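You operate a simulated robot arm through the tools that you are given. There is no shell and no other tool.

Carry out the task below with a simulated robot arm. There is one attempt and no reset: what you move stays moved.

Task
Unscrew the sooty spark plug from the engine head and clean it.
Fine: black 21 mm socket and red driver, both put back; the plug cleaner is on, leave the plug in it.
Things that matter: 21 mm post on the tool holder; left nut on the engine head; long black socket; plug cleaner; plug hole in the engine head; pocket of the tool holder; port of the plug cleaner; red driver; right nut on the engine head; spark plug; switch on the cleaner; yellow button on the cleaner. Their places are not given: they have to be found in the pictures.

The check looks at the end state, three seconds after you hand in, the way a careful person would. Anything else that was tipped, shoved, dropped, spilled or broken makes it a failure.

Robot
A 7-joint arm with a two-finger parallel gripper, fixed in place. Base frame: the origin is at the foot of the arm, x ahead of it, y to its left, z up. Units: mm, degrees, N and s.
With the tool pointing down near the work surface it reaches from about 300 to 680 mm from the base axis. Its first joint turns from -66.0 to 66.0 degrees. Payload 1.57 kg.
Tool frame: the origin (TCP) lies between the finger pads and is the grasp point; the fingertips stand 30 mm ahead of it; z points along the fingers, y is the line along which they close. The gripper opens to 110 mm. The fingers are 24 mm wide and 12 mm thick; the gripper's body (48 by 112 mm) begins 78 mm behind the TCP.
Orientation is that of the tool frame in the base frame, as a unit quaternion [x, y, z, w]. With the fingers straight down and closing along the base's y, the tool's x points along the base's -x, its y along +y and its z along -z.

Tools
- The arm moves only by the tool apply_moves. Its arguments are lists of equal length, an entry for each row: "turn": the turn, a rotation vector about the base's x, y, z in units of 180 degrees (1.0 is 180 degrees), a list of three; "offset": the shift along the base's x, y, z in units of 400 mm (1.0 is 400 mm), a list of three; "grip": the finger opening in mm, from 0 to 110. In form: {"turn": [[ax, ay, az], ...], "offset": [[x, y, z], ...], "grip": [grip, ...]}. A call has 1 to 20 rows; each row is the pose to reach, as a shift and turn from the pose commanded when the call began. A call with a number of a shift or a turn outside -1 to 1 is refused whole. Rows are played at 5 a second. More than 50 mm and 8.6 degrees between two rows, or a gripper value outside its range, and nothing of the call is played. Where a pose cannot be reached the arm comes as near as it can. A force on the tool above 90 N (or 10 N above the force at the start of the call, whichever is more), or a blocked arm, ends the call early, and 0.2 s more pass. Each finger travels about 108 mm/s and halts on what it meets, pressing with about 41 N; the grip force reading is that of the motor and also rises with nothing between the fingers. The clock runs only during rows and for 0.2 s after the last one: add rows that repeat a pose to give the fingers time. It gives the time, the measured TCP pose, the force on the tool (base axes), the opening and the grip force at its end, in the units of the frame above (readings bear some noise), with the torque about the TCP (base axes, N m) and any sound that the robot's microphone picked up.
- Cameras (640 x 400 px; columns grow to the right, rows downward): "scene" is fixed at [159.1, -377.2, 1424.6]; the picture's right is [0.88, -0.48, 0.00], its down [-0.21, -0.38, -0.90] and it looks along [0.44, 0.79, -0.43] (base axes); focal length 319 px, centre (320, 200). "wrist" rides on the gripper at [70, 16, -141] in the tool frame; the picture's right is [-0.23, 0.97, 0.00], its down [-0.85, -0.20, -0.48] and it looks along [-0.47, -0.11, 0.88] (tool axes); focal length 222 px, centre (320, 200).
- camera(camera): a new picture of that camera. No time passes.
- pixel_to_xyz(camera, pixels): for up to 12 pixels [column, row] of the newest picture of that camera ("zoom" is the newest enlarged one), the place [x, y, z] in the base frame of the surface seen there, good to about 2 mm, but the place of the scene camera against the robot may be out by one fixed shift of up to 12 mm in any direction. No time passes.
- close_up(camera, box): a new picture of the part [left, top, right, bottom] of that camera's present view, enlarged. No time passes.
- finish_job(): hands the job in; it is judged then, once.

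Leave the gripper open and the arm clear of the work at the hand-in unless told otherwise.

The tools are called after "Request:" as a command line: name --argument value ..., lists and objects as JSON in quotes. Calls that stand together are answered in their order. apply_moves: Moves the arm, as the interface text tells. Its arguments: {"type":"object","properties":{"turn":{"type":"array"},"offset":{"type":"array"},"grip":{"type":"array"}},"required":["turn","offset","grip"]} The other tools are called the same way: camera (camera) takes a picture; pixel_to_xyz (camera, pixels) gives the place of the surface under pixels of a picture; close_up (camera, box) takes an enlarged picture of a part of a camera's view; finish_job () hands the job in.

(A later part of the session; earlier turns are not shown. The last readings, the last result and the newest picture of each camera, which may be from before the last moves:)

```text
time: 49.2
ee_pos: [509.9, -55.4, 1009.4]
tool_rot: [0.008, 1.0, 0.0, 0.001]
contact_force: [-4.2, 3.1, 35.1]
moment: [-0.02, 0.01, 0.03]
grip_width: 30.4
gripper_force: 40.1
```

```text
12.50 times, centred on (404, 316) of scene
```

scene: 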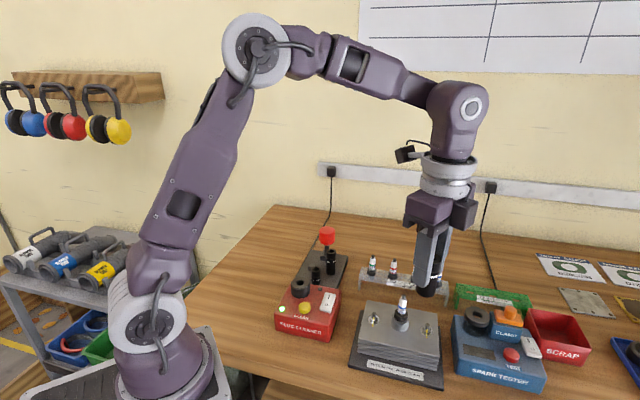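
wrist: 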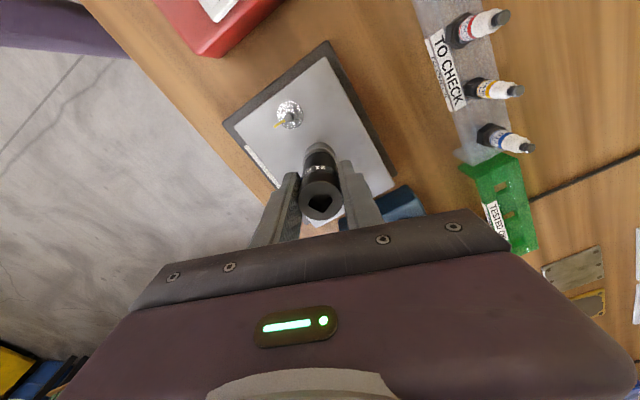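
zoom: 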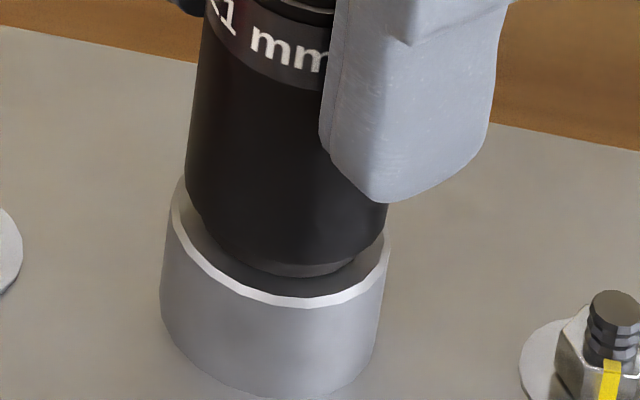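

The TCP is 2 mm lower than before at 35 N. I'll check the socket's top relative to the fingers to see whether it slid in the grip.

Request:
close_up --camera "wrist" --box '[280, 140, 360, 230]'

Request:
pixel_to_xyz --camera "zoom" --pixels '[[245, 270], [400, 270], [320, 195], [320, 345], [260, 300], [380, 300]]'

```text
4.44 times, centred on (320, 185) of wrist
```

zoom: 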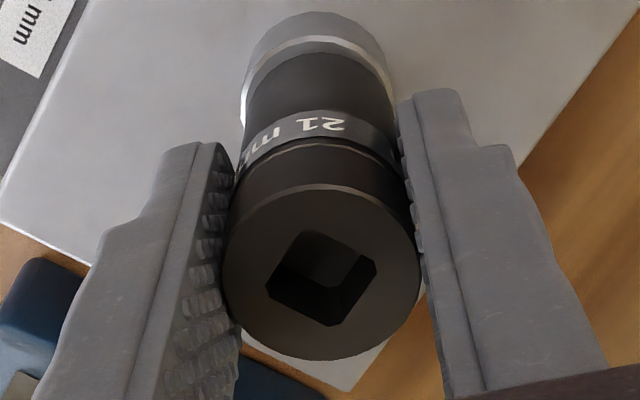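

```text
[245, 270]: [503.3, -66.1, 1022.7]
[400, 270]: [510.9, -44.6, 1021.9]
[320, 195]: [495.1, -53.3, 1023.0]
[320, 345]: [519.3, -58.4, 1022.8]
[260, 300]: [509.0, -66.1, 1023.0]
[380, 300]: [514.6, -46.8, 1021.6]
```

The socket slid up ~1.5 mm in the fingers; its seat is fixed at bottom z≈956, top ≈1022.6. I'll ease up 1 mm, open the fingers and rise above it.

Request:
apply_moves --turn '[[0, 0, 0], [0, 0, 0], [0, 0, 0], [0, 0, 0], [0, 0, 0], [0, 0, 0], [0, 0, 0], [0, 0, 0]]' --offset '[[0, 0, 0.0025], [0, 0, 0.0025], [0, 0, 0.0025], [0, 0, 0.0025], [0, 0, 0.05], [0, 0, 0.12], [0, 0, 0.2], [0, 0, 0.2]]' --grip '[20, 32, 44, 50, 50, 50, 50, 50]'

Request:
camera --camera "wrist"

Request:
close_up --camera "scene" --box '[375, 255, 430, 335]'

```text
time: 51.0
ee_pos: [509.6, -54.5, 1090.5]
tool_rot: [0.008, 1.0, -0.001, 0.0]
contact_force: [-0.6, 0.6, 0.4]
moment: [0.01, -0.03, -0.01]
grip_width: 50.1
gripper_force: 0.0
```

```text
taken
```

wrist: 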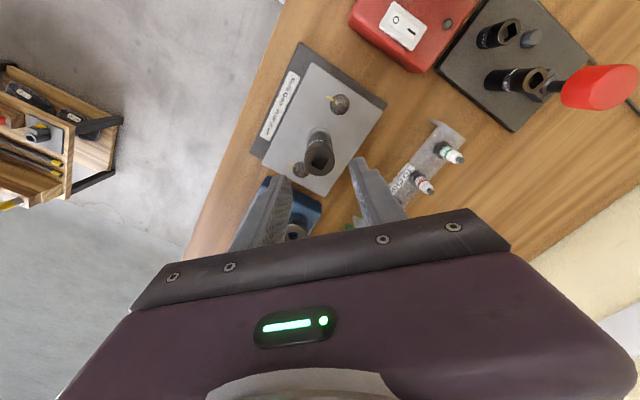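

```text
5.00 times, centred on (402, 295) of scene
```

zoom: 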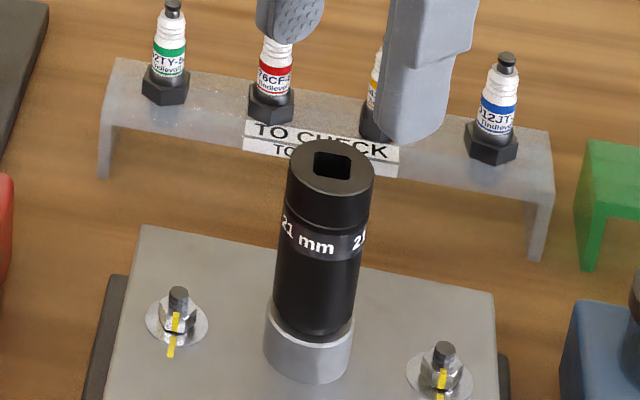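

The socket stands upright on the plug. I'll measure its top and square hole from the wrist camera.

Request:
close_up --camera "wrist" --box '[300, 135, 338, 175]'

```text
10.00 times, centred on (319, 155) of wrist
```

zoom: 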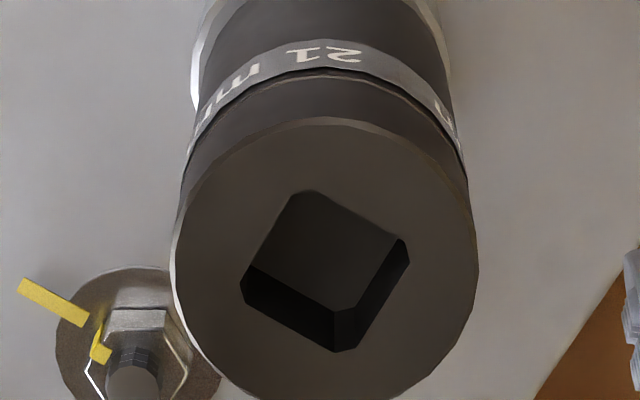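

I'll read points just outside each hole edge and on the rim.

Request:
pixel_to_xyz --camera "zoom" --pixels '[[322, 188], [402, 230], [418, 264], [360, 350], [330, 358], [240, 306], [240, 262], [286, 192], [182, 255], [468, 260], [325, 125], [325, 392]]'

```text
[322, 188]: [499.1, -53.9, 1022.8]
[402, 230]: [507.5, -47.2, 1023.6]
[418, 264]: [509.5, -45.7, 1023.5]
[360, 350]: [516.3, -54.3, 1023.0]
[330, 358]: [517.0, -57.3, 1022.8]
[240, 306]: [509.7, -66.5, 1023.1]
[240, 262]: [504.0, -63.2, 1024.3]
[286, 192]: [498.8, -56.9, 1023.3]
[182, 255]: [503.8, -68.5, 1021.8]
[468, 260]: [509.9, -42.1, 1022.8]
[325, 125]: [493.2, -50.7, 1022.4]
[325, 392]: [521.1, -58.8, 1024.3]
```

Socket top centre ≈ (508.3,−55.6), z 1023, hole yaw ≈ 40°. Now I'll fetch the driver: fly to above (518.3,244.2) with heading 46°, opening 76 mm.

Request:
apply_moves --turn '[[0, 0, 0], [0, 0, 0.0325], [0, 0, 0.065], [0, 0, 0.0975], [0, 0, 0.13], [0, 0, 0.1625], [0, 0, 0.195], [0, 0, 0.2275], [0, 0, 0.26], [0, 0, 0.26], [0, 0, 0.26]]' --offset '[[0, 0, 0.025], [0.0027, 0.0934, 0.025], [0.0055, 0.1867, 0.025], [0.0082, 0.2801, 0.025], [0.0109, 0.3734, 0.025], [0.0136, 0.4668, 0.025], [0.0164, 0.5601, 0.025], [0.0191, 0.6535, 0.025], [0.0218, 0.7468, 0.025], [0.0218, 0.7468, 0.025], [0.0218, 0.7468, 0.025]]' --grip '[50, 50, 50, 50, 60, 70, 76, 76, 76, 76, 76]'

Request:
camera --camera "wrist"

```text
time: 53.4
ee_pos: [517.9, 241.8, 1100.6]
tool_rot: [-0.389, 0.921, 0.0, 0.0]
contact_force: [0.1, 0.3, 0.4]
moment: [0.01, 0.02, -0.05]
grip_width: 76.0
gripper_force: 0.0
```

```text
taken
```

wrist: 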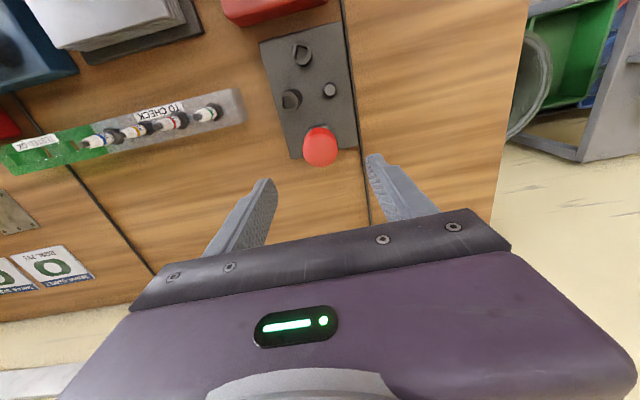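

I'll shift (+0.4,+2.4) mm and lower around the handle to TCP z≈973.5.

Request:
apply_moves --turn '[[0, 0, 0], [0, 0, 0], [0, 0, 0], [0, 0, 0], [0, 0, 0], [0, 0, 0]]' --offset '[[0.001, 0.006, -0.04], [0.001, 0.006, -0.12], [0.001, 0.006, -0.2], [0.001, 0.006, -0.28], [0.001, 0.006, -0.318], [0.001, 0.006, -0.318]]' --grip '[76, 76, 76, 76, 76, 76]'

Request:
close_up --camera "wrist" --box '[270, 140, 370, 240]'

```text
time: 54.8
ee_pos: [517.8, 244.3, 971.1]
tool_rot: [-0.39, 0.921, 0.0, 0.0]
contact_force: [0.6, 0.3, -0.4]
moment: [0.02, 0.01, -0.05]
grip_width: 75.9
gripper_force: 0.0
```

```text
4.00 times, centred on (320, 190) of wrist
```

zoom: 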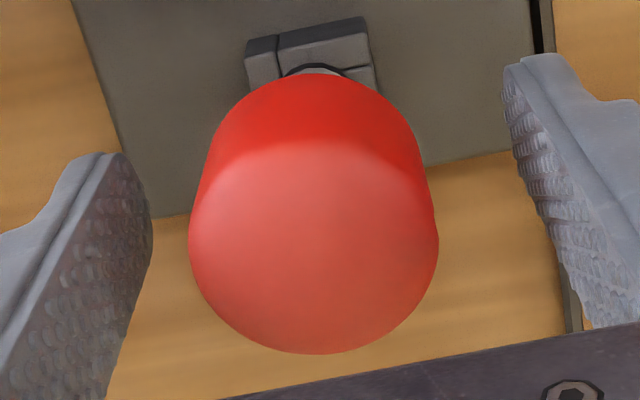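

The handle is centred. I'll close on it and lift 150 mm.

Request:
apply_moves --turn '[[0, 0, 0], [0, 0, 0], [0, 0, 0], [0, 0, 0], [0, 0, 0], [0, 0, 0], [0, 0, 0], [0, 0, 0], [0, 0, 0], [0, 0, 0]]' --offset '[[0, 0, 0], [0, 0, 0], [0, 0, 0], [0, 0, 0], [0, 0, 0.02], [0, 0, 0.08], [0, 0, 0.17], [0, 0, 0.27], [0, 0, 0.375], [0, 0, 0.375]]' --grip '[55, 42, 30, 30, 30, 30, 30, 30, 30, 30]'

Request:
close_up --camera "wrist" --box '[270, 130, 370, 240]'

```text
time: 57.0
ee_pos: [518.9, 243.2, 1123.6]
tool_rot: [-0.39, 0.921, -0.001, 0.0]
contact_force: [-0.7, -0.2, -1.4]
moment: [-0.01, 0.0, 0.02]
grip_width: 41.0
gripper_force: 40.8
```

```text
3.64 times, centred on (320, 185) of wrist
```

zoom: 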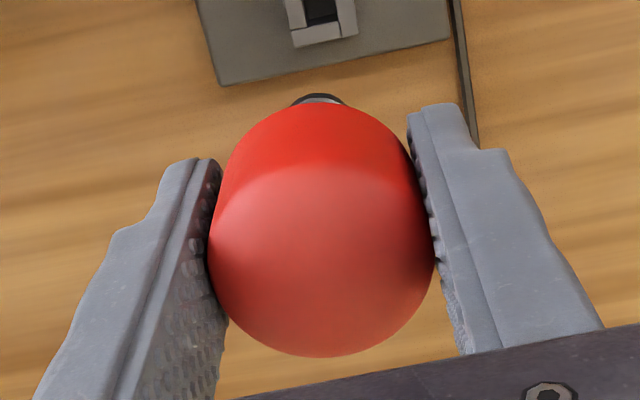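

I'll carry the driver over the plug socket, turning by −94° (to heading −48°, matching the hole's 40° mod 90).

Request:
apply_moves --turn '[[0, 0, -0.0435], [0, 0, -0.087], [0, 0, -0.1306], [0, 0, -0.1741], [0, 0, -0.2176], [0, 0, -0.2611], [0, 0, -0.3046], [0, 0, -0.3481], [0, 0, -0.3917], [0, 0, -0.4352], [0, 0, -0.4787], [0, 0, -0.5222], [0, 0, -0.5222], [0, 0, -0.5222]]' --offset '[[-0.0022, -0.0623, 0], [-0.0044, -0.1245, 0], [-0.0066, -0.1868, 0], [-0.0088, -0.249, 0], [-0.011, -0.3113, 0], [-0.0133, -0.3735, 0], [-0.0155, -0.4358, 0], [-0.0177, -0.498, 0], [-0.0199, -0.5603, 0], [-0.0221, -0.6225, 0], [-0.0243, -0.6848, 0], [-0.0265, -0.747, 0], [-0.0265, -0.747, 0], [-0.0265, -0.747, 0]]' --grip '[30, 30, 30, 30, 30, 30, 30, 30, 30, 30, 30, 30, 30, 30]'

Request:
close_up --camera "scene" --box '[375, 230, 430, 320]'

Request:
camera --camera "wrist"

```text
time: 60.0
ee_pos: [508.2, -53.3, 1122.9]
tool_rot: [0.409, 0.913, 0.0, 0.001]
contact_force: [-0.1, -0.3, -1.8]
moment: [0.01, -0.01, 0.01]
grip_width: 41.2
gripper_force: 40.6
```

```text
4.44 times, centred on (402, 275) of scene
```

zoom: 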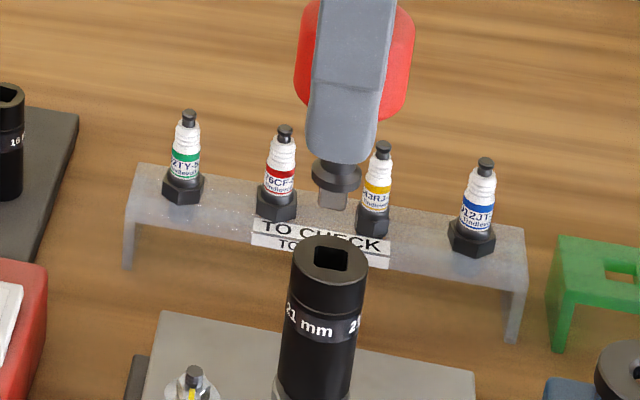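

```text
taken
```

wrist: 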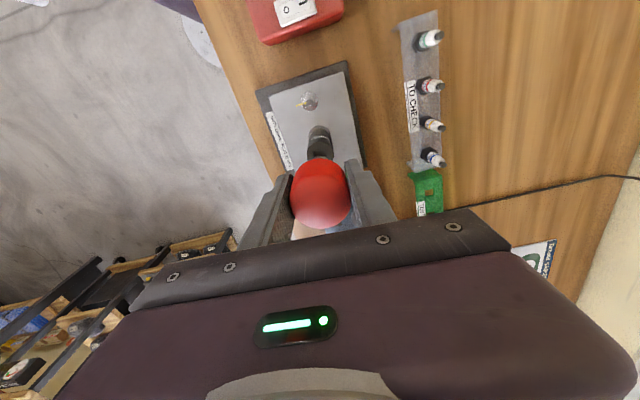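

Arrived above at heading −48°. In free air I'll try turning another −90° (to −138°, same square alignment) to gain stroke, keeping the position.

Request:
apply_moves --turn '[[0, 0, -0.0455], [0, 0, -0.0909], [0, 0, -0.1364], [0, 0, -0.1818], [0, 0, -0.2273], [0, 0, -0.2727], [0, 0, -0.3182], [0, 0, -0.3636], [0, 0, -0.4091], [0, 0, -0.4545], [0, 0, -0.5], [0, 0, -0.5]]' --offset '[[0, 0, 0], [0, 0, 0], [0, 0, 0], [0, 0, 0], [0, 0, 0], [0, 0, 0], [0, 0, 0], [0, 0, 0], [0, 0, 0], [0, 0, 0], [0, -0.0025, 0], [0, -0.005, 0]]' --grip '[30, 30, 30, 30, 30, 30, 30, 30, 30, 30, 30, 30]'

Request:
close_up --camera "scene" --box '[375, 230, 430, 320]'

Request:
camera --camera "wrist"

```text
time: 62.6
ee_pos: [507.5, -55.6, 1121.8]
tool_rot: [0.934, 0.357, 0.0, 0.0]
contact_force: [-0.1, -0.2, -0.5]
moment: [0.0, 0.0, 0.01]
grip_width: 41.2
gripper_force: 41.3
```

```text
4.44 times, centred on (402, 275) of scene
```

zoom: 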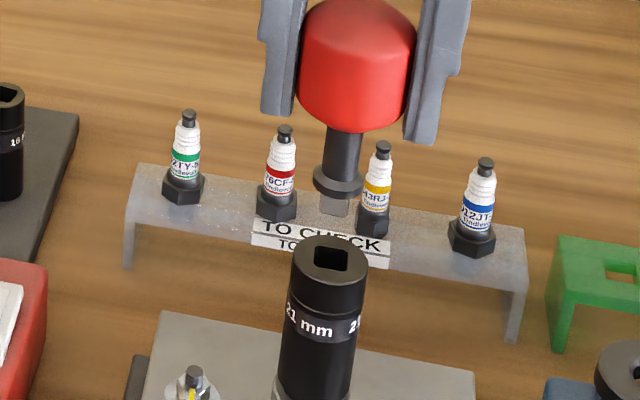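

```text
taken
```

wrist: 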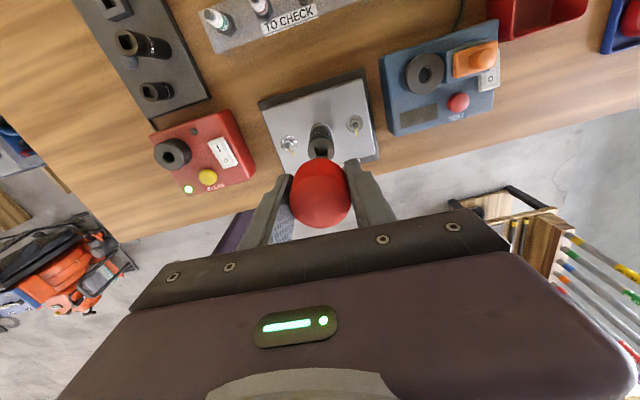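

It reached −138°. I'll compare the tip's orientation with the hole in an enlarged scene picture.

Request:
close_up --camera "scene" --box '[394, 268, 414, 298]'

Request:
close_up --camera "wrist" --box '[300, 115, 340, 165]'

```text
13.33 times, centred on (404, 283) of scene
```

zoom: 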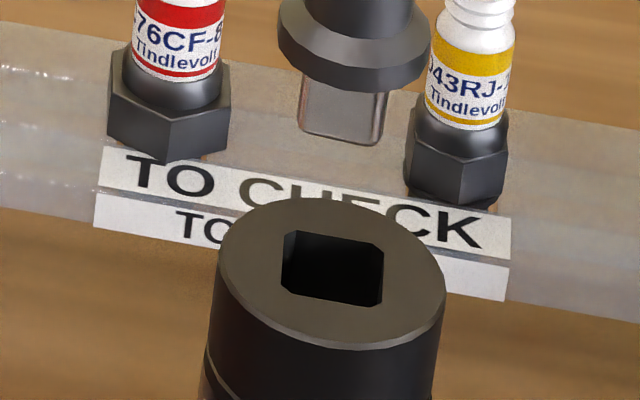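

```text
8.00 times, centred on (320, 140) of wrist
```

zoom: 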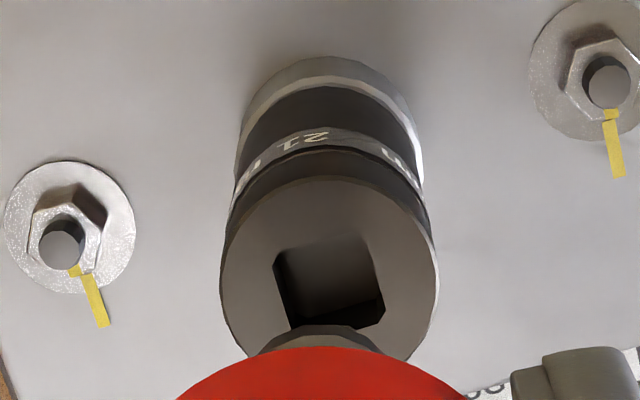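

Tip and hole edges are parallel. Combining the views, the driver needs about (+1.9,−0.2) mm. I'll shift and lower to just above the hole (TCP z≈1097).

Request:
apply_moves --turn '[[0, 0, 0], [0, 0, 0], [0, 0, 0], [0, 0, 0]]' --offset '[[0.0048, -0.0005, -0.01], [0.0048, -0.0005, -0.04], [0.0048, -0.0005, -0.062], [0.0048, -0.0005, -0.062]]' --grip '[30, 30, 30, 30]'

Request:
close_up --camera "scene" --box '[394, 270, 414, 298]'

Request:
close_up --camera "wrist" --box '[300, 115, 340, 165]'

```text
time: 63.6
ee_pos: [508.9, -55.2, 1097.8]
tool_rot: [0.934, 0.358, 0.0, 0.0]
contact_force: [-0.2, -0.5, -1.2]
moment: [0.01, -0.01, -0.01]
grip_width: 41.0
gripper_force: 40.5
```

```text
14.29 times, centred on (404, 284) of scene
```

zoom: 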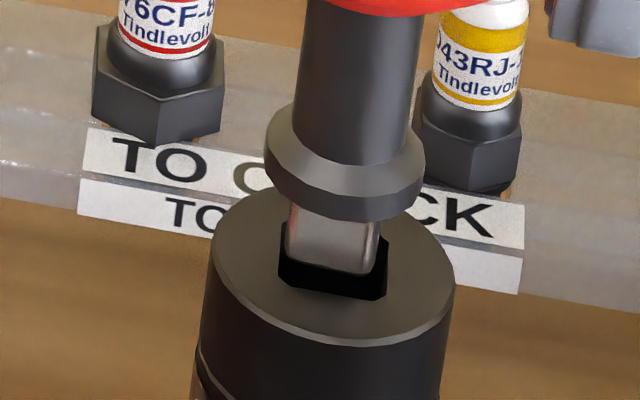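

```text
8.00 times, centred on (320, 140) of wrist
```

zoom: 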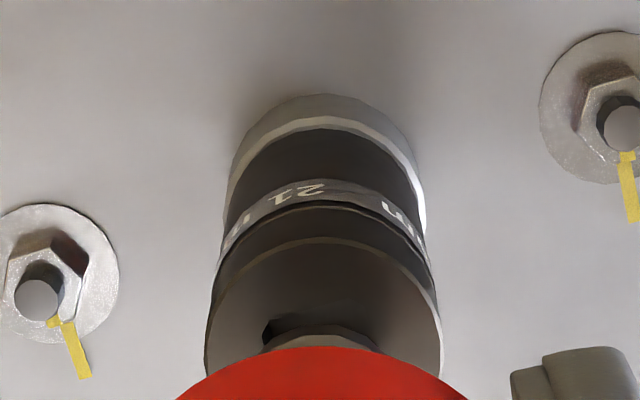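

Both views now agree within ~0.5 mm. I'll nudge (+0.4,−0.2) mm and lower into the square hole in small steps.

Request:
apply_moves --turn '[[0, 0, 0], [0, 0, 0], [0, 0, 0], [0, 0, 0], [0, 0, 0]]' --offset '[[0.001, -0.0005, -0.005], [0.001, -0.0005, -0.0125], [0.001, -0.0005, -0.02], [0.001, -0.0005, -0.0275], [0.001, -0.0005, -0.0275]]' --grip '[30, 30, 30, 30, 30]'

Request:
close_up --camera "scene" --box '[390, 265, 418, 315]'

```text
time: 64.8
ee_pos: [510.3, -57.2, 1085.6]
tool_rot: [0.934, 0.357, 0.0, 0.0]
contact_force: [0.2, 0.8, -1.8]
moment: [0.05, 0.0, -0.03]
grip_width: 41.3
gripper_force: 40.8
```

```text
8.00 times, centred on (404, 290) of scene
```

zoom: 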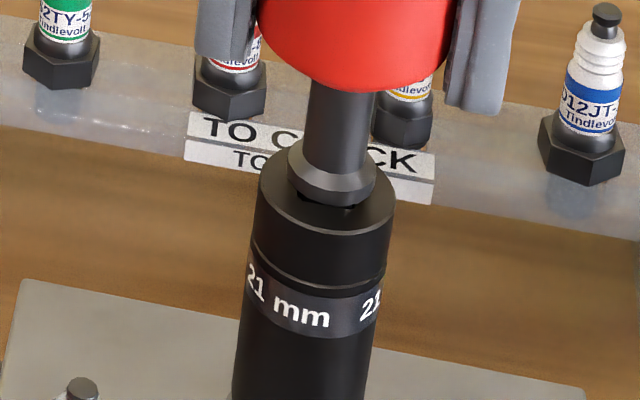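

The tip is in the hole with no force. I'll lower until the flange meets the socket.

Request:
apply_moves --turn '[[0, 0, 0], [0, 0, 0], [0, 0, 0]]' --offset '[[-0.001, 0.002, -0.005], [-0.001, 0.002, -0.01], [-0.001, 0.002, -0.01]]' --grip '[30, 30, 30]'

Request:
close_up --camera "scene" --box '[390, 265, 418, 315]'

```text
time: 65.6
ee_pos: [508.5, -56.3, 1083.9]
tool_rot: [0.934, 0.358, 0.001, 0.0]
contact_force: [-1.2, -0.8, 21.7]
moment: [-0.03, 0.12, 0.01]
grip_width: 41.3
gripper_force: 41.0
```

```text
8.00 times, centred on (404, 290) of scene
```

zoom: 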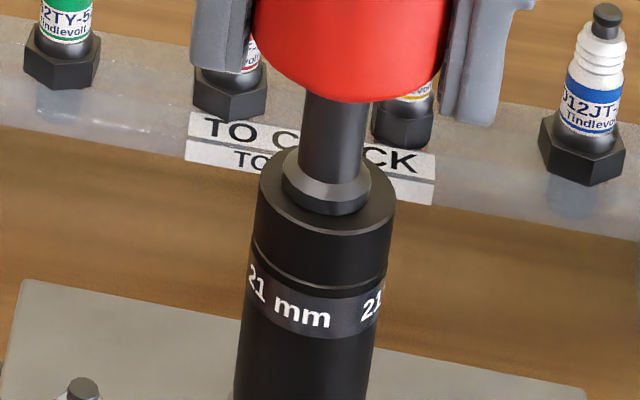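

Seated with 21.7 N. Now turn counter-clockwise 24° and read the torque.

Request:
apply_moves --turn '[[0, 0, 0.03], [0, 0, 0.06], [0, 0, 0.09], [0, 0, 0.133]]' --offset '[[0, 0, 0], [0, 0, 0], [0, 0, 0], [0, 0, 0]]' --grip '[30, 30, 30, 30]'

Request:
close_up --camera "scene" --box '[385, 265, 423, 335]'

```text
time: 66.6
ee_pos: [509.1, -55.8, 1083.3]
tool_rot: [0.839, 0.544, 0.001, 0.0]
contact_force: [-3.3, 0.2, 30.8]
moment: [-0.02, 0.24, -0.01]
grip_width: 41.0
gripper_force: 41.4
```

```text
5.71 times, centred on (404, 300) of scene
```

zoom: 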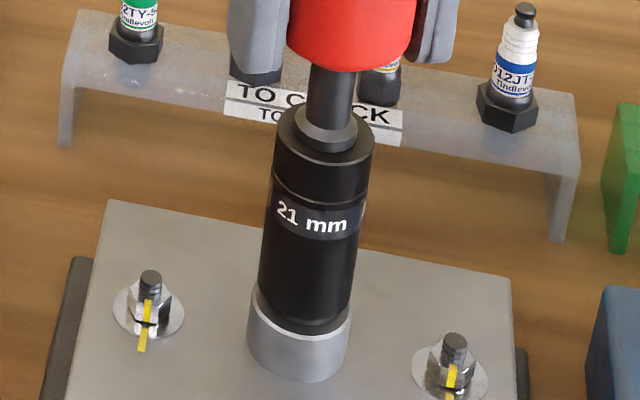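

The socket turns with the driver but torque is ~0. I'll keep turning through 120° more while watching whether force (rise) or torque builds.

Request:
apply_moves --turn '[[0, 0, 0.0444], [0, 0, 0.0889], [0, 0, 0.1333], [0, 0, 0.1778], [0, 0, 0.2222], [0, 0, 0.2667], [0, 0, 0.3111], [0, 0, 0.3556], [0, 0, 0.4], [0, 0, 0.4444], [0, 0, 0.4889]]' --offset '[[0, 0, 0], [0, 0, 0], [0, 0, 0], [0, 0, 0], [0, 0, 0], [0, 0, 0], [0, 0, 0], [0, 0, 0], [0, 0, 0], [0, 0, 0], [0, 0, 0]]' --grip '[30, 30, 30, 30, 30, 30, 30, 30, 30, 30, 30]'

Request:
close_up --camera "scene" --box '[385, 265, 423, 335]'

```text
time: 69.0
ee_pos: [509.2, -55.7, 1084.8]
tool_rot: [0.224, 0.974, 0.001, 0.002]
contact_force: [-1.9, -0.6, 56.9]
moment: [-0.19, 0.19, 0.03]
grip_width: 41.2
gripper_force: 40.7
```

```text
5.71 times, centred on (404, 300) of scene
```

zoom: 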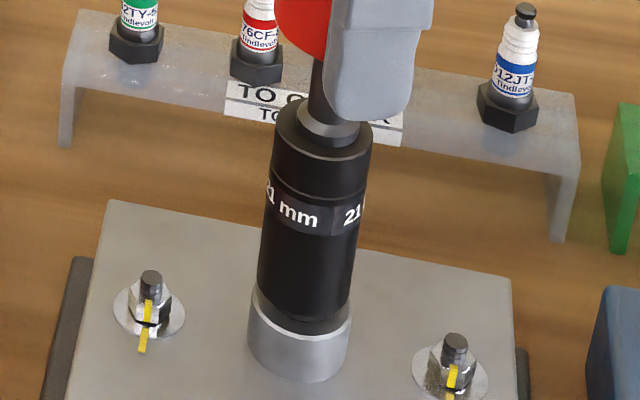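

Force rose from 31 to 57 N with a slight rise — the plug seems to be screwing upward. I'll ease up 1.5 mm and continue turning, raising gradually.

Request:
apply_moves --turn '[[0, 0, 0], [0, 0, 0.0444], [0, 0, 0.0889], [0, 0, 0.1333], [0, 0, 0.1778], [0, 0, 0.2222], [0, 0, 0.2667], [0, 0, 0.3111], [0, 0, 0.3556], [0, 0, 0.4], [0, 0, 0.4444], [0, 0, 0.4889]]' --offset '[[0, 0, 0.00375], [0, 0, 0.004], [0, 0, 0.00425], [0, 0, 0.0045], [0, 0, 0.00475], [0, 0, 0.005], [0, 0, 0.00525], [0, 0, 0.0055], [0, 0, 0.00575], [0, 0, 0.006], [0, 0, 0.006], [0, 0, 0.006]]' --grip '[30, 30, 30, 30, 30, 30, 30, 30, 30, 30, 30, 30]'

Request:
close_up --camera "scene" --box '[385, 265, 423, 335]'

```text
time: 71.6
ee_pos: [509.1, -55.0, 1086.3]
tool_rot: [-0.515, 0.857, -0.001, 0.001]
contact_force: [-6.1, 3.1, 47.7]
moment: [0.25, 0.4, 0.03]
grip_width: 41.2
gripper_force: 41.0
```

```text
5.71 times, centred on (404, 300) of scene
```

zoom: 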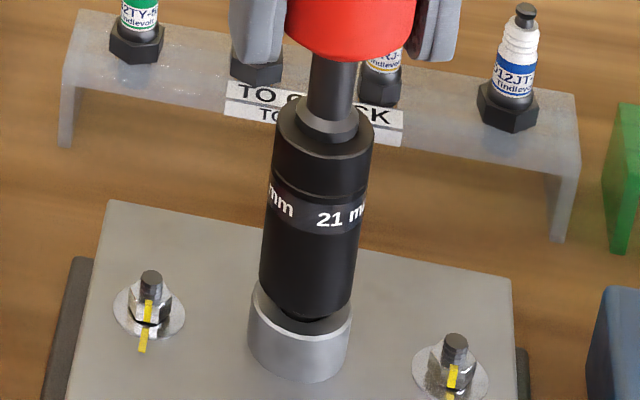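

The socket has visibly risen (z 1086.3, gap at the tube). I'll continue to about +126°, raising along.

Request:
apply_moves --turn '[[0, 0, 0], [0, 0, 0.0444], [0, 0, 0.0889], [0, 0, 0.1333], [0, 0, 0.1778], [0, 0, 0.2222], [0, 0, 0.2667], [0, 0, 0.3111], [0, 0, 0.3556]]' --offset '[[0, 0, 0.003], [0, 0, 0.0035], [0, 0, 0.004], [0, 0, 0.0045], [0, 0, 0.005], [0, 0, 0.0055], [0, 0, 0.006], [0, 0, 0.0065], [0, 0, 0.0065]]' --grip '[30, 30, 30, 30, 30, 30, 30, 30, 30]'

Request:
close_up --camera "scene" --box '[385, 265, 423, 335]'

```text
time: 73.6
ee_pos: [509.8, -56.5, 1086.6]
tool_rot: [0.891, -0.454, -0.001, 0.0]
contact_force: [-3.1, 1.8, 11.4]
moment: [0.03, 0.22, 0.02]
grip_width: 41.3
gripper_force: 41.0
```

```text
5.71 times, centred on (404, 300) of scene
```

zoom: 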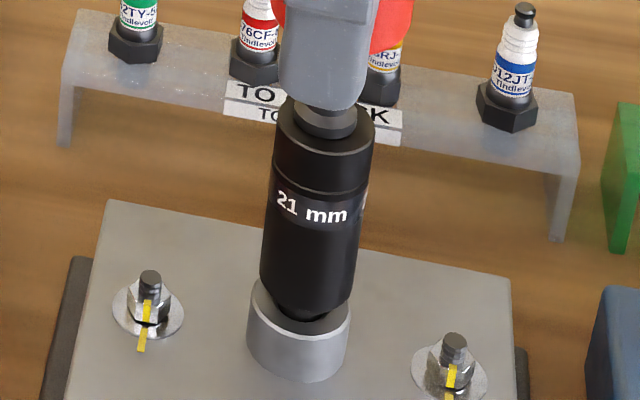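

Heading is now +126°. I'll ease the load, open the fingers around the handle, and turn the gripper back to re-grip for another stroke.

Request:
apply_moves --turn '[[0, 0, 0], [0, 0, 0], [0, 0, 0], [0, 0, 0], [0, 0, -0.0472], [0, 0, -0.0944], [0, 0, -0.1417], [0, 0, -0.1889], [0, 0, -0.2361], [0, 0, -0.2833], [0, 0, -0.3306], [0, 0, -0.3778], [0, 0, -0.425], [0, 0, -0.4722], [0, 0, -0.5194], [0, 0, -0.5667], [0, 0, -0.6139], [0, 0, -0.6611], [0, 0, -0.7083], [0, 0, -0.7333]]' --offset '[[0, 0, 0.001], [0, 0, 0.001], [0, 0, 0.001], [0, 0, 0.001], [0, 0, 0.001], [0, 0, 0.001], [0, 0, 0.001], [0, 0, 0.001], [0, 0, 0.001], [0, 0, 0.001], [0, 0, 0.001], [0, 0, 0.001], [0, 0, 0.001], [0, 0, 0.001], [0, 0, 0.001], [0, 0, 0.001], [0, 0, 0.001], [0, 0, 0.001], [0, 0, 0.001], [0, 0, 0.001]]' --grip '[30, 45, 60, 66, 66, 66, 66, 66, 66, 66, 66, 66, 66, 66, 66, 66, 66, 66, 66, 66]'

Request:
close_up --camera "scene" --box '[380, 235, 428, 335]'

Request:
camera --camera "wrist"

```text
time: 77.8
ee_pos: [509.3, -55.7, 1088.1]
tool_rot: [0.055, 0.998, 0.0, 0.0]
contact_force: [0.3, -0.4, -0.3]
moment: [-0.01, 0.01, 0.0]
grip_width: 65.9
gripper_force: 0.0
```

```text
4.00 times, centred on (404, 285) of scene
```

zoom: 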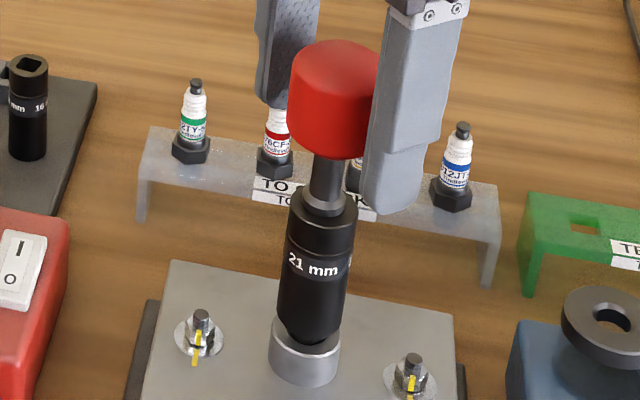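

```text
taken
```

wrist: 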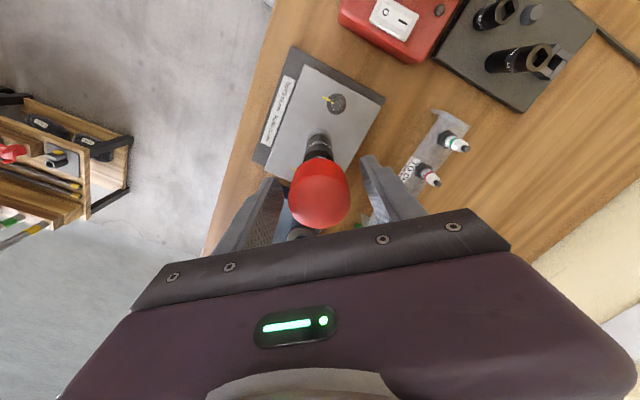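

Standing stably. I'll turn back another −130° and close again.

Request:
apply_moves --turn '[[0, 0, -0.0472], [0, 0, -0.0944], [0, 0, -0.1417], [0, 0, -0.1889], [0, 0, -0.2361], [0, 0, -0.2833], [0, 0, -0.3306], [0, 0, -0.3778], [0, 0, -0.425], [0, 0, -0.4722], [0, 0, -0.5194], [0, 0, -0.5667], [0, 0, -0.6139], [0, 0, -0.6611], [0, 0, -0.7083], [0, 0, -0.7278], [0, 0, -0.7278], [0, 0, -0.7278], [0, 0, -0.7278], [0, 0, -0.7278]]' --offset '[[0, 0, 0], [0, 0, 0], [0, 0, 0], [0, 0, 0], [0, 0, 0], [0, 0, 0], [0, 0, 0], [0, 0, 0], [0, 0, 0], [0, 0, 0], [0, 0, 0], [0, 0, 0], [0, 0, 0], [0, 0, 0], [0, 0, 0], [0, 0, 0], [0, 0, 0], [0, 0, 0], [0, 0, 0], [0, 0, 0]]' --grip '[66, 66, 66, 66, 66, 66, 66, 66, 66, 66, 66, 66, 66, 66, 66, 66, 54, 42, 30, 30]'

Request:
close_up --camera "scene" --box '[385, 265, 423, 335]'

```text
time: 82.0
ee_pos: [510.8, -55.6, 1087.5]
tool_rot: [0.931, 0.365, 0.0, 0.001]
contact_force: [0.3, 0.6, 0.9]
moment: [0.04, 0.01, 0.0]
grip_width: 41.0
gripper_force: 40.8
```

```text
5.71 times, centred on (404, 300) of scene
```

zoom: 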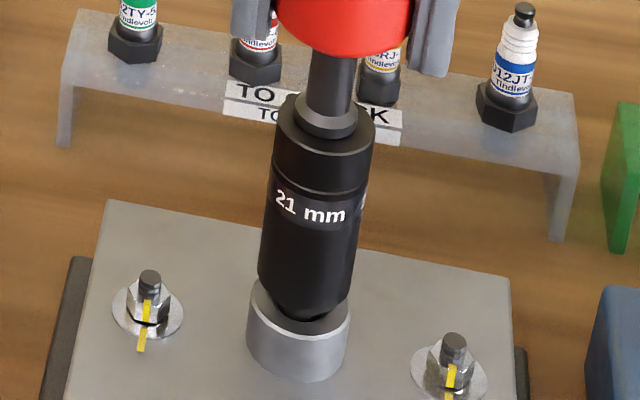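

Re-gripped at −137°. I'll press lightly and turn another 136°, raising about 1 mm along the way.

Request:
apply_moves --turn '[[0, 0, 0], [0, 0, 0.0444], [0, 0, 0.0889], [0, 0, 0.1333], [0, 0, 0.1778], [0, 0, 0.2222], [0, 0, 0.2667], [0, 0, 0.3111], [0, 0, 0.3556], [0, 0, 0.4], [0, 0, 0.4444], [0, 0, 0.4889], [0, 0, 0.5333], [0, 0, 0.5778], [0, 0, 0.6222], [0, 0, 0.6667], [0, 0, 0.7111], [0, 0, 0.7556]]' --offset '[[-0.002, 0, -0.0015], [-0.002, 0, -0.00135], [-0.002, 0, -0.0012], [-0.002, 0, -0.001], [-0.002, 0, -0.0009], [-0.002, 0, -0.0007], [-0.002, 0, -0.0006], [-0.002, 0, -0.0004], [-0.002, 0, -0.0003], [-0.002, 0, -0.0001], [-0.002, 0, 0], [-0.002, 0, 0.0002], [-0.002, 0, 0.0003], [-0.002, 0, 0.0005], [-0.002, 0, 0.0006], [-0.002, 0, 0.0008], [-0.002, 0, 0.0009], [-0.002, 0, 0.001]]' --grip '[30, 30, 30, 30, 30, 30, 30, 30, 30, 30, 30, 30, 30, 30, 30, 30, 30, 30]'

Request:
close_up --camera "scene" --box '[385, 265, 423, 335]'

```text
time: 85.8
ee_pos: [509.1, -56.1, 1088.0]
tool_rot: [0.008, 1.0, -0.001, 0.0]
contact_force: [0.5, 1.0, 2.4]
moment: [0.0, 0.01, -0.02]
grip_width: 40.8
gripper_force: 41.3
```

```text
5.71 times, centred on (404, 300) of scene
```

zoom: 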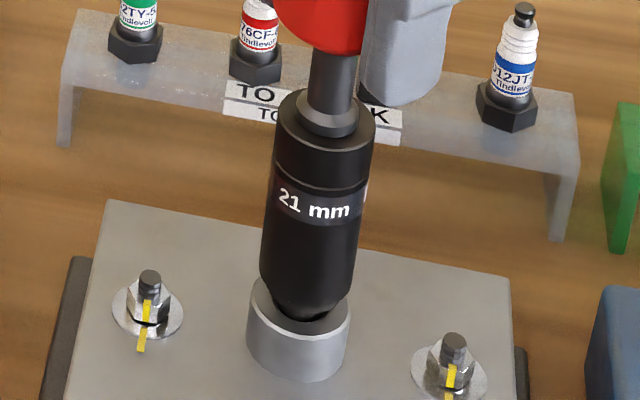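

Force stays low and the socket band has moved up ~4 px, so the plug keeps rising. I'll continue the stroke to about +126°, raising along.

Request:
apply_moves --turn '[[0, 0, 0.0444], [0, 0, 0.0889], [0, 0, 0.1333], [0, 0, 0.1778], [0, 0, 0.2222], [0, 0, 0.2667], [0, 0, 0.3111], [0, 0, 0.3556], [0, 0, 0.4], [0, 0, 0.4444], [0, 0, 0.4889], [0, 0, 0.5333], [0, 0, 0.5778], [0, 0, 0.6222], [0, 0, 0.6667], [0, 0, 0.7]]' --offset '[[0, 0, 0], [0, 0, 0], [0, 0, 0], [0, 0, 0.0005], [0, 0, 0.0005], [0, 0, 0.001], [0, 0, 0.001], [0, 0, 0.0015], [0, 0, 0.0015], [0, 0, 0.002], [0, 0, 0.002], [0, 0, 0.0025], [0, 0, 0.0025], [0, 0, 0.003], [0, 0, 0.003], [0, 0, 0.003]]' --grip '[30, 30, 30, 30, 30, 30, 30, 30, 30, 30, 30, 30, 30, 30, 30, 30]'

Request:
close_up --camera "scene" --box '[385, 265, 423, 335]'

```text
time: 89.2
ee_pos: [508.4, -56.0, 1089.1]
tool_rot: [0.887, -0.462, -0.001, 0.001]
contact_force: [0.3, 0.3, 0.5]
moment: [-0.03, 0.0, 0.0]
grip_width: 40.7
gripper_force: 41.0
```

```text
5.71 times, centred on (404, 300) of scene
```

zoom: 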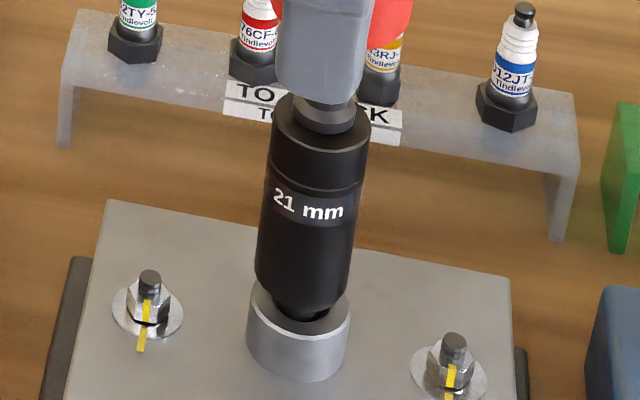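

The label suggests the socket may not have turned in this last stroke (little contact force). I'll press down gently to find the contact height.

Request:
apply_moves --turn '[[0, 0, 0], [0, 0, 0], [0, 0, 0]]' --offset '[[0, 0, -0.0025], [0, 0, -0.005], [0, 0, -0.005]]' --grip '[30, 30, 30]'

Request:
close_up --camera "scene" --box '[388, 265, 420, 300]'

Request:
close_up --camera "scene" --box '[392, 300, 416, 332]'

```text
time: 90.0
ee_pos: [507.3, -55.3, 1088.2]
tool_rot: [0.887, -0.463, 0.0, 0.0]
contact_force: [-0.1, 0.2, 6.2]
moment: [-0.01, 0.02, 0.03]
grip_width: 40.7
gripper_force: 40.8
```

```text
11.43 times, centred on (404, 282) of scene
```

zoom: 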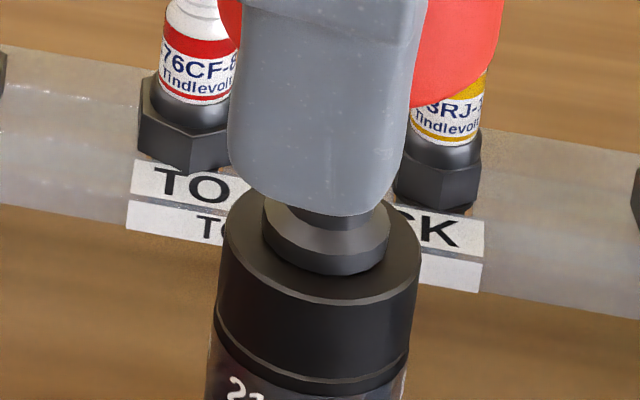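

```text
12.50 times, centred on (404, 316) of scene
```

zoom: 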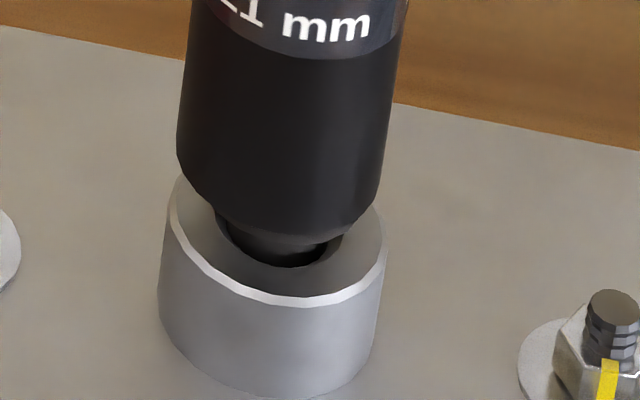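

The plug body is now visibly emerging from the tube; it is unscrewing. I'll re-grip for another stroke: open, turn back.

Request:
apply_moves --turn '[[0, 0, 0], [0, 0, 0], [0, 0, 0], [0, 0, 0], [0, 0, -0.0472], [0, 0, -0.0944], [0, 0, -0.1417], [0, 0, -0.1889], [0, 0, -0.2361], [0, 0, -0.2833], [0, 0, -0.3306], [0, 0, -0.3778], [0, 0, -0.425], [0, 0, -0.4722], [0, 0, -0.5194], [0, 0, -0.5667], [0, 0, -0.6139], [0, 0, -0.6611], [0, 0, -0.7083], [0, 0, -0.7333]]' --offset '[[0.002, 0, 0.0005], [0.002, 0, 0.0005], [0.002, 0, 0.0005], [0.003, 0, 0.0005], [0.003, 0, 0.0005], [0.003, 0, 0.0005], [0.003, 0, 0.0005], [0.003, 0, 0.0005], [0.003, 0, 0.0005], [0.003, 0, 0.0005], [0.003, 0, 0.0005], [0.003, 0, 0.0005], [0.003, 0, 0.0005], [0.003, 0, 0.0005], [0.003, 0, 0.0005], [0.003, 0, 0.0005], [0.003, 0, 0.0005], [0.003, 0, 0.0005], [0.003, 0, 0.0005], [0.003, 0, 0.0005]]' --grip '[30, 45, 60, 66, 66, 66, 66, 66, 66, 66, 66, 66, 66, 66, 66, 66, 66, 66, 66, 66]'

Request:
close_up --camera "scene" --box '[380, 235, 428, 335]'

Request:
camera --camera "wrist"

```text
time: 94.2
ee_pos: [509.0, -56.2, 1086.5]
tool_rot: [0.064, 0.998, 0.0, 0.0]
contact_force: [-1.0, 0.2, 0.2]
moment: [-0.02, -0.05, -0.02]
grip_width: 65.8
gripper_force: 0.0
```

```text
4.00 times, centred on (404, 285) of scene
```

zoom: 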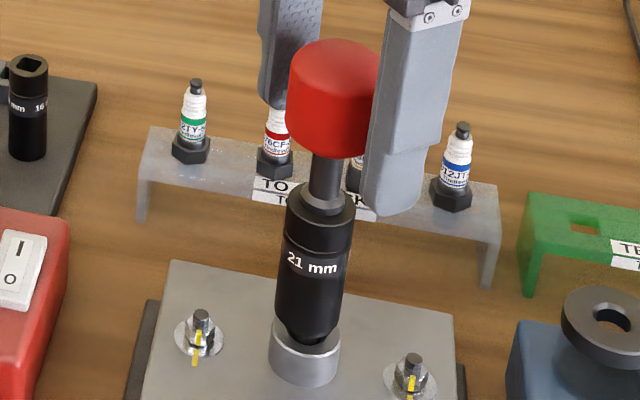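

```text
taken
```

wrist: 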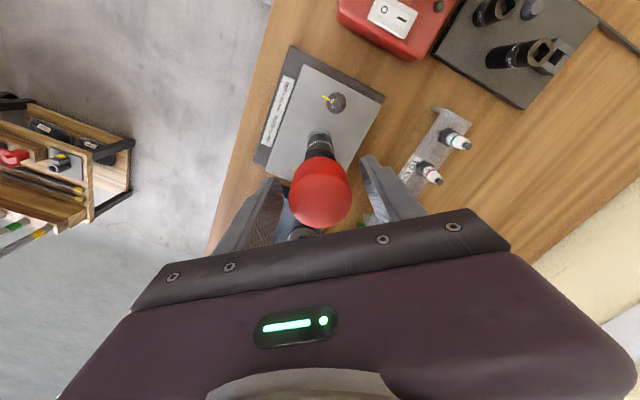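

Standing stably. Turn back further and re-grip.

Request:
apply_moves --turn '[[0, 0, -0.0472], [0, 0, -0.0944], [0, 0, -0.1417], [0, 0, -0.1889], [0, 0, -0.2361], [0, 0, -0.2833], [0, 0, -0.3306], [0, 0, -0.3778], [0, 0, -0.425], [0, 0, -0.4722], [0, 0, -0.5194], [0, 0, -0.5667], [0, 0, -0.6139], [0, 0, -0.6611], [0, 0, -0.7083], [0, 0, -0.7278], [0, 0, -0.7278], [0, 0, -0.7278], [0, 0, -0.7278], [0, 0, -0.7278]]' --offset '[[0, 0, 0], [0, 0, 0], [0, 0, 0], [0, 0, 0], [0, 0, 0], [0, 0, 0], [0, 0, 0], [0, 0, 0], [0, 0, 0], [0, 0, 0], [0, 0, 0], [0, 0, 0], [0, 0, 0], [0, 0, 0], [0, 0, 0], [0, 0, 0], [0, 0, 0], [0, 0, 0], [0, 0, 0], [0, 0, 0]]' --grip '[66, 66, 66, 66, 66, 66, 66, 66, 66, 66, 66, 66, 66, 66, 66, 66, 54, 42, 30, 30]'

Request:
close_up --camera "scene" --box '[385, 265, 423, 335]'

```text
time: 98.4
ee_pos: [509.8, -56.6, 1087.5]
tool_rot: [0.934, 0.357, 0.001, 0.0]
contact_force: [0.3, -0.3, 1.0]
moment: [0.01, 0.04, -0.01]
grip_width: 41.1
gripper_force: 40.6
```

```text
5.71 times, centred on (404, 300) of scene
```

zoom: 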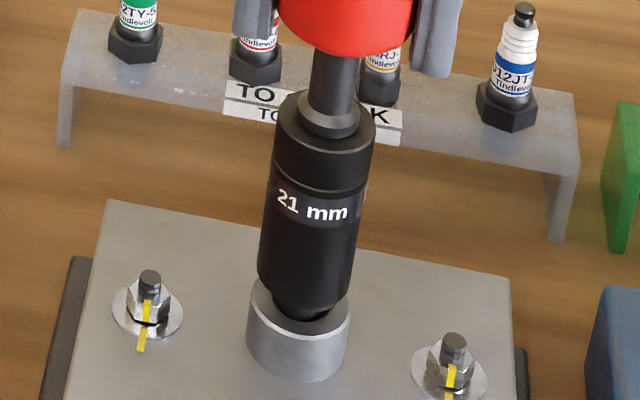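

Re-gripped at −138°. I'll press lightly (0.8 mm) and turn 48°, then check the label moved.

Request:
apply_moves --turn '[[0, 0, 0], [0, 0, 0], [0, 0, 0.0444], [0, 0, 0.0889], [0, 0, 0.1333], [0, 0, 0.1778], [0, 0, 0.2222], [0, 0, 0.2667]]' --offset '[[0, 0, -0.002], [0, 0, -0.0025], [0, 0, -0.0025], [0, 0, -0.0025], [0, 0, -0.0025], [0, 0, -0.0025], [0, 0, -0.0025], [0, 0, -0.0025]]' --grip '[30, 30, 30, 30, 30, 30, 30, 30]'

Request:
close_up --camera "scene" --box '[385, 265, 423, 335]'

```text
time: 100.2
ee_pos: [509.4, -55.8, 1086.8]
tool_rot: [0.707, 0.708, -0.001, 0.0]
contact_force: [-0.2, 0.5, 13.7]
moment: [0.01, 0.01, -0.02]
grip_width: 40.8
gripper_force: 40.6
```

```text
5.71 times, centred on (404, 300) of scene
```

zoom: 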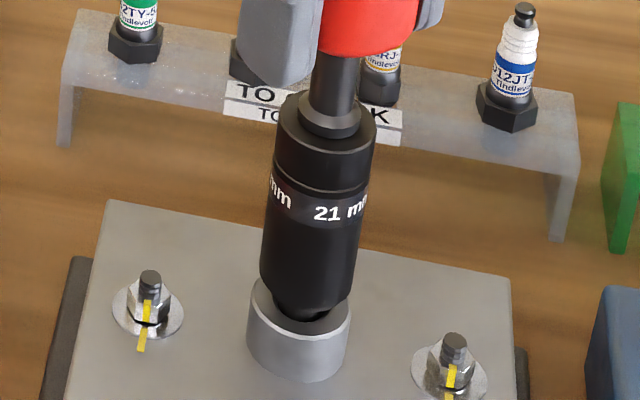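

The label turned with it. Continue 120° at the same height to see if the force builds.

Request:
apply_moves --turn '[[0, 0, 0.0444], [0, 0, 0.0889], [0, 0, 0.1333], [0, 0, 0.1778], [0, 0, 0.2222], [0, 0, 0.2667], [0, 0, 0.3111], [0, 0, 0.3556], [0, 0, 0.4], [0, 0, 0.4444], [0, 0, 0.4889], [0, 0, 0.5333], [0, 0, 0.5778], [0, 0, 0.6222], [0, 0, 0.6667]]' --offset '[[0, 0, 0], [0, 0, 0], [0, 0, 0], [0, 0, 0], [0, 0, 0], [0, 0, 0], [0, 0, 0], [0, 0, 0], [0, 0, 0], [0, 0, 0], [0, 0, 0], [0, 0, 0], [0, 0, 0], [0, 0, 0], [0, 0, 0]]' --grip '[30, 30, 30, 30, 30, 30, 30, 30, 30, 30, 30, 30, 30, 30, 30]'

Request:
close_up --camera "scene" --box '[385, 265, 423, 335]'

Request:
close_up --camera "scene" --box '[392, 300, 416, 332]'

```text
time: 103.4
ee_pos: [509.5, -55.9, 1086.7]
tool_rot: [-0.259, 0.966, 0.0, 0.001]
contact_force: [0.1, -0.1, 20.5]
moment: [-0.09, 0.01, -0.04]
grip_width: 41.0
gripper_force: 40.7
```

```text
5.71 times, centred on (404, 300) of scene
```

zoom: 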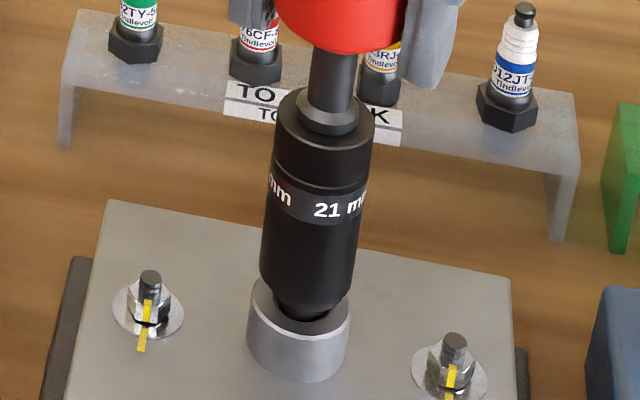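

```text
12.50 times, centred on (404, 316) of scene
```

zoom: 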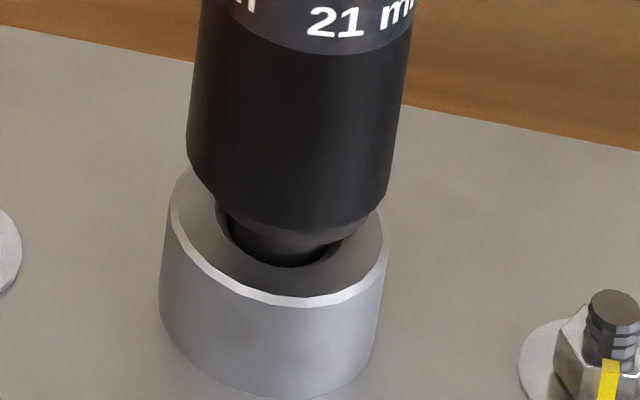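

Force rose only slightly (13.7→20.5 N) over 120°. I'll finish this stroke to +126° with a small raise.

Request:
apply_moves --turn '[[0, 0, 0.0444], [0, 0, 0.0889], [0, 0, 0.1333], [0, 0, 0.1778], [0, 0, 0.2222], [0, 0, 0.2667], [0, 0, 0.3111], [0, 0, 0.3556], [0, 0, 0.4], [0, 0, 0.4444], [0, 0, 0.4889], [0, 0, 0.5333]]' --offset '[[0, 0, 0], [0, 0, 0], [0, 0, 0], [0, 0, 0], [0, 0, 0], [0, 0, 0], [0, 0, 0], [0, 0, 0], [0, 0, 0], [0, 0, 0], [0, 0, 0], [0, 0, 0]]' --grip '[30, 30, 30, 30, 30, 30, 30, 30, 30, 30, 30, 30]'

Request:
close_up --camera "scene" --box '[392, 300, 416, 332]'

```text
time: 106.0
ee_pos: [508.9, -56.4, 1086.9]
tool_rot: [0.891, -0.454, 0.001, 0.0]
contact_force: [-0.4, -0.1, 28.9]
moment: [0.05, 0.02, -0.03]
grip_width: 41.0
gripper_force: 41.5
```

```text
12.50 times, centred on (404, 316) of scene
```

zoom: 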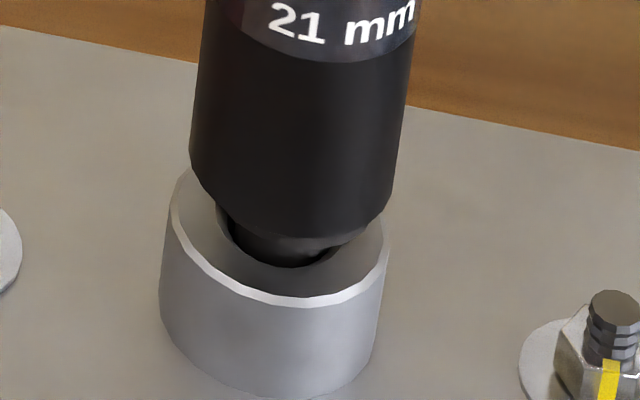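

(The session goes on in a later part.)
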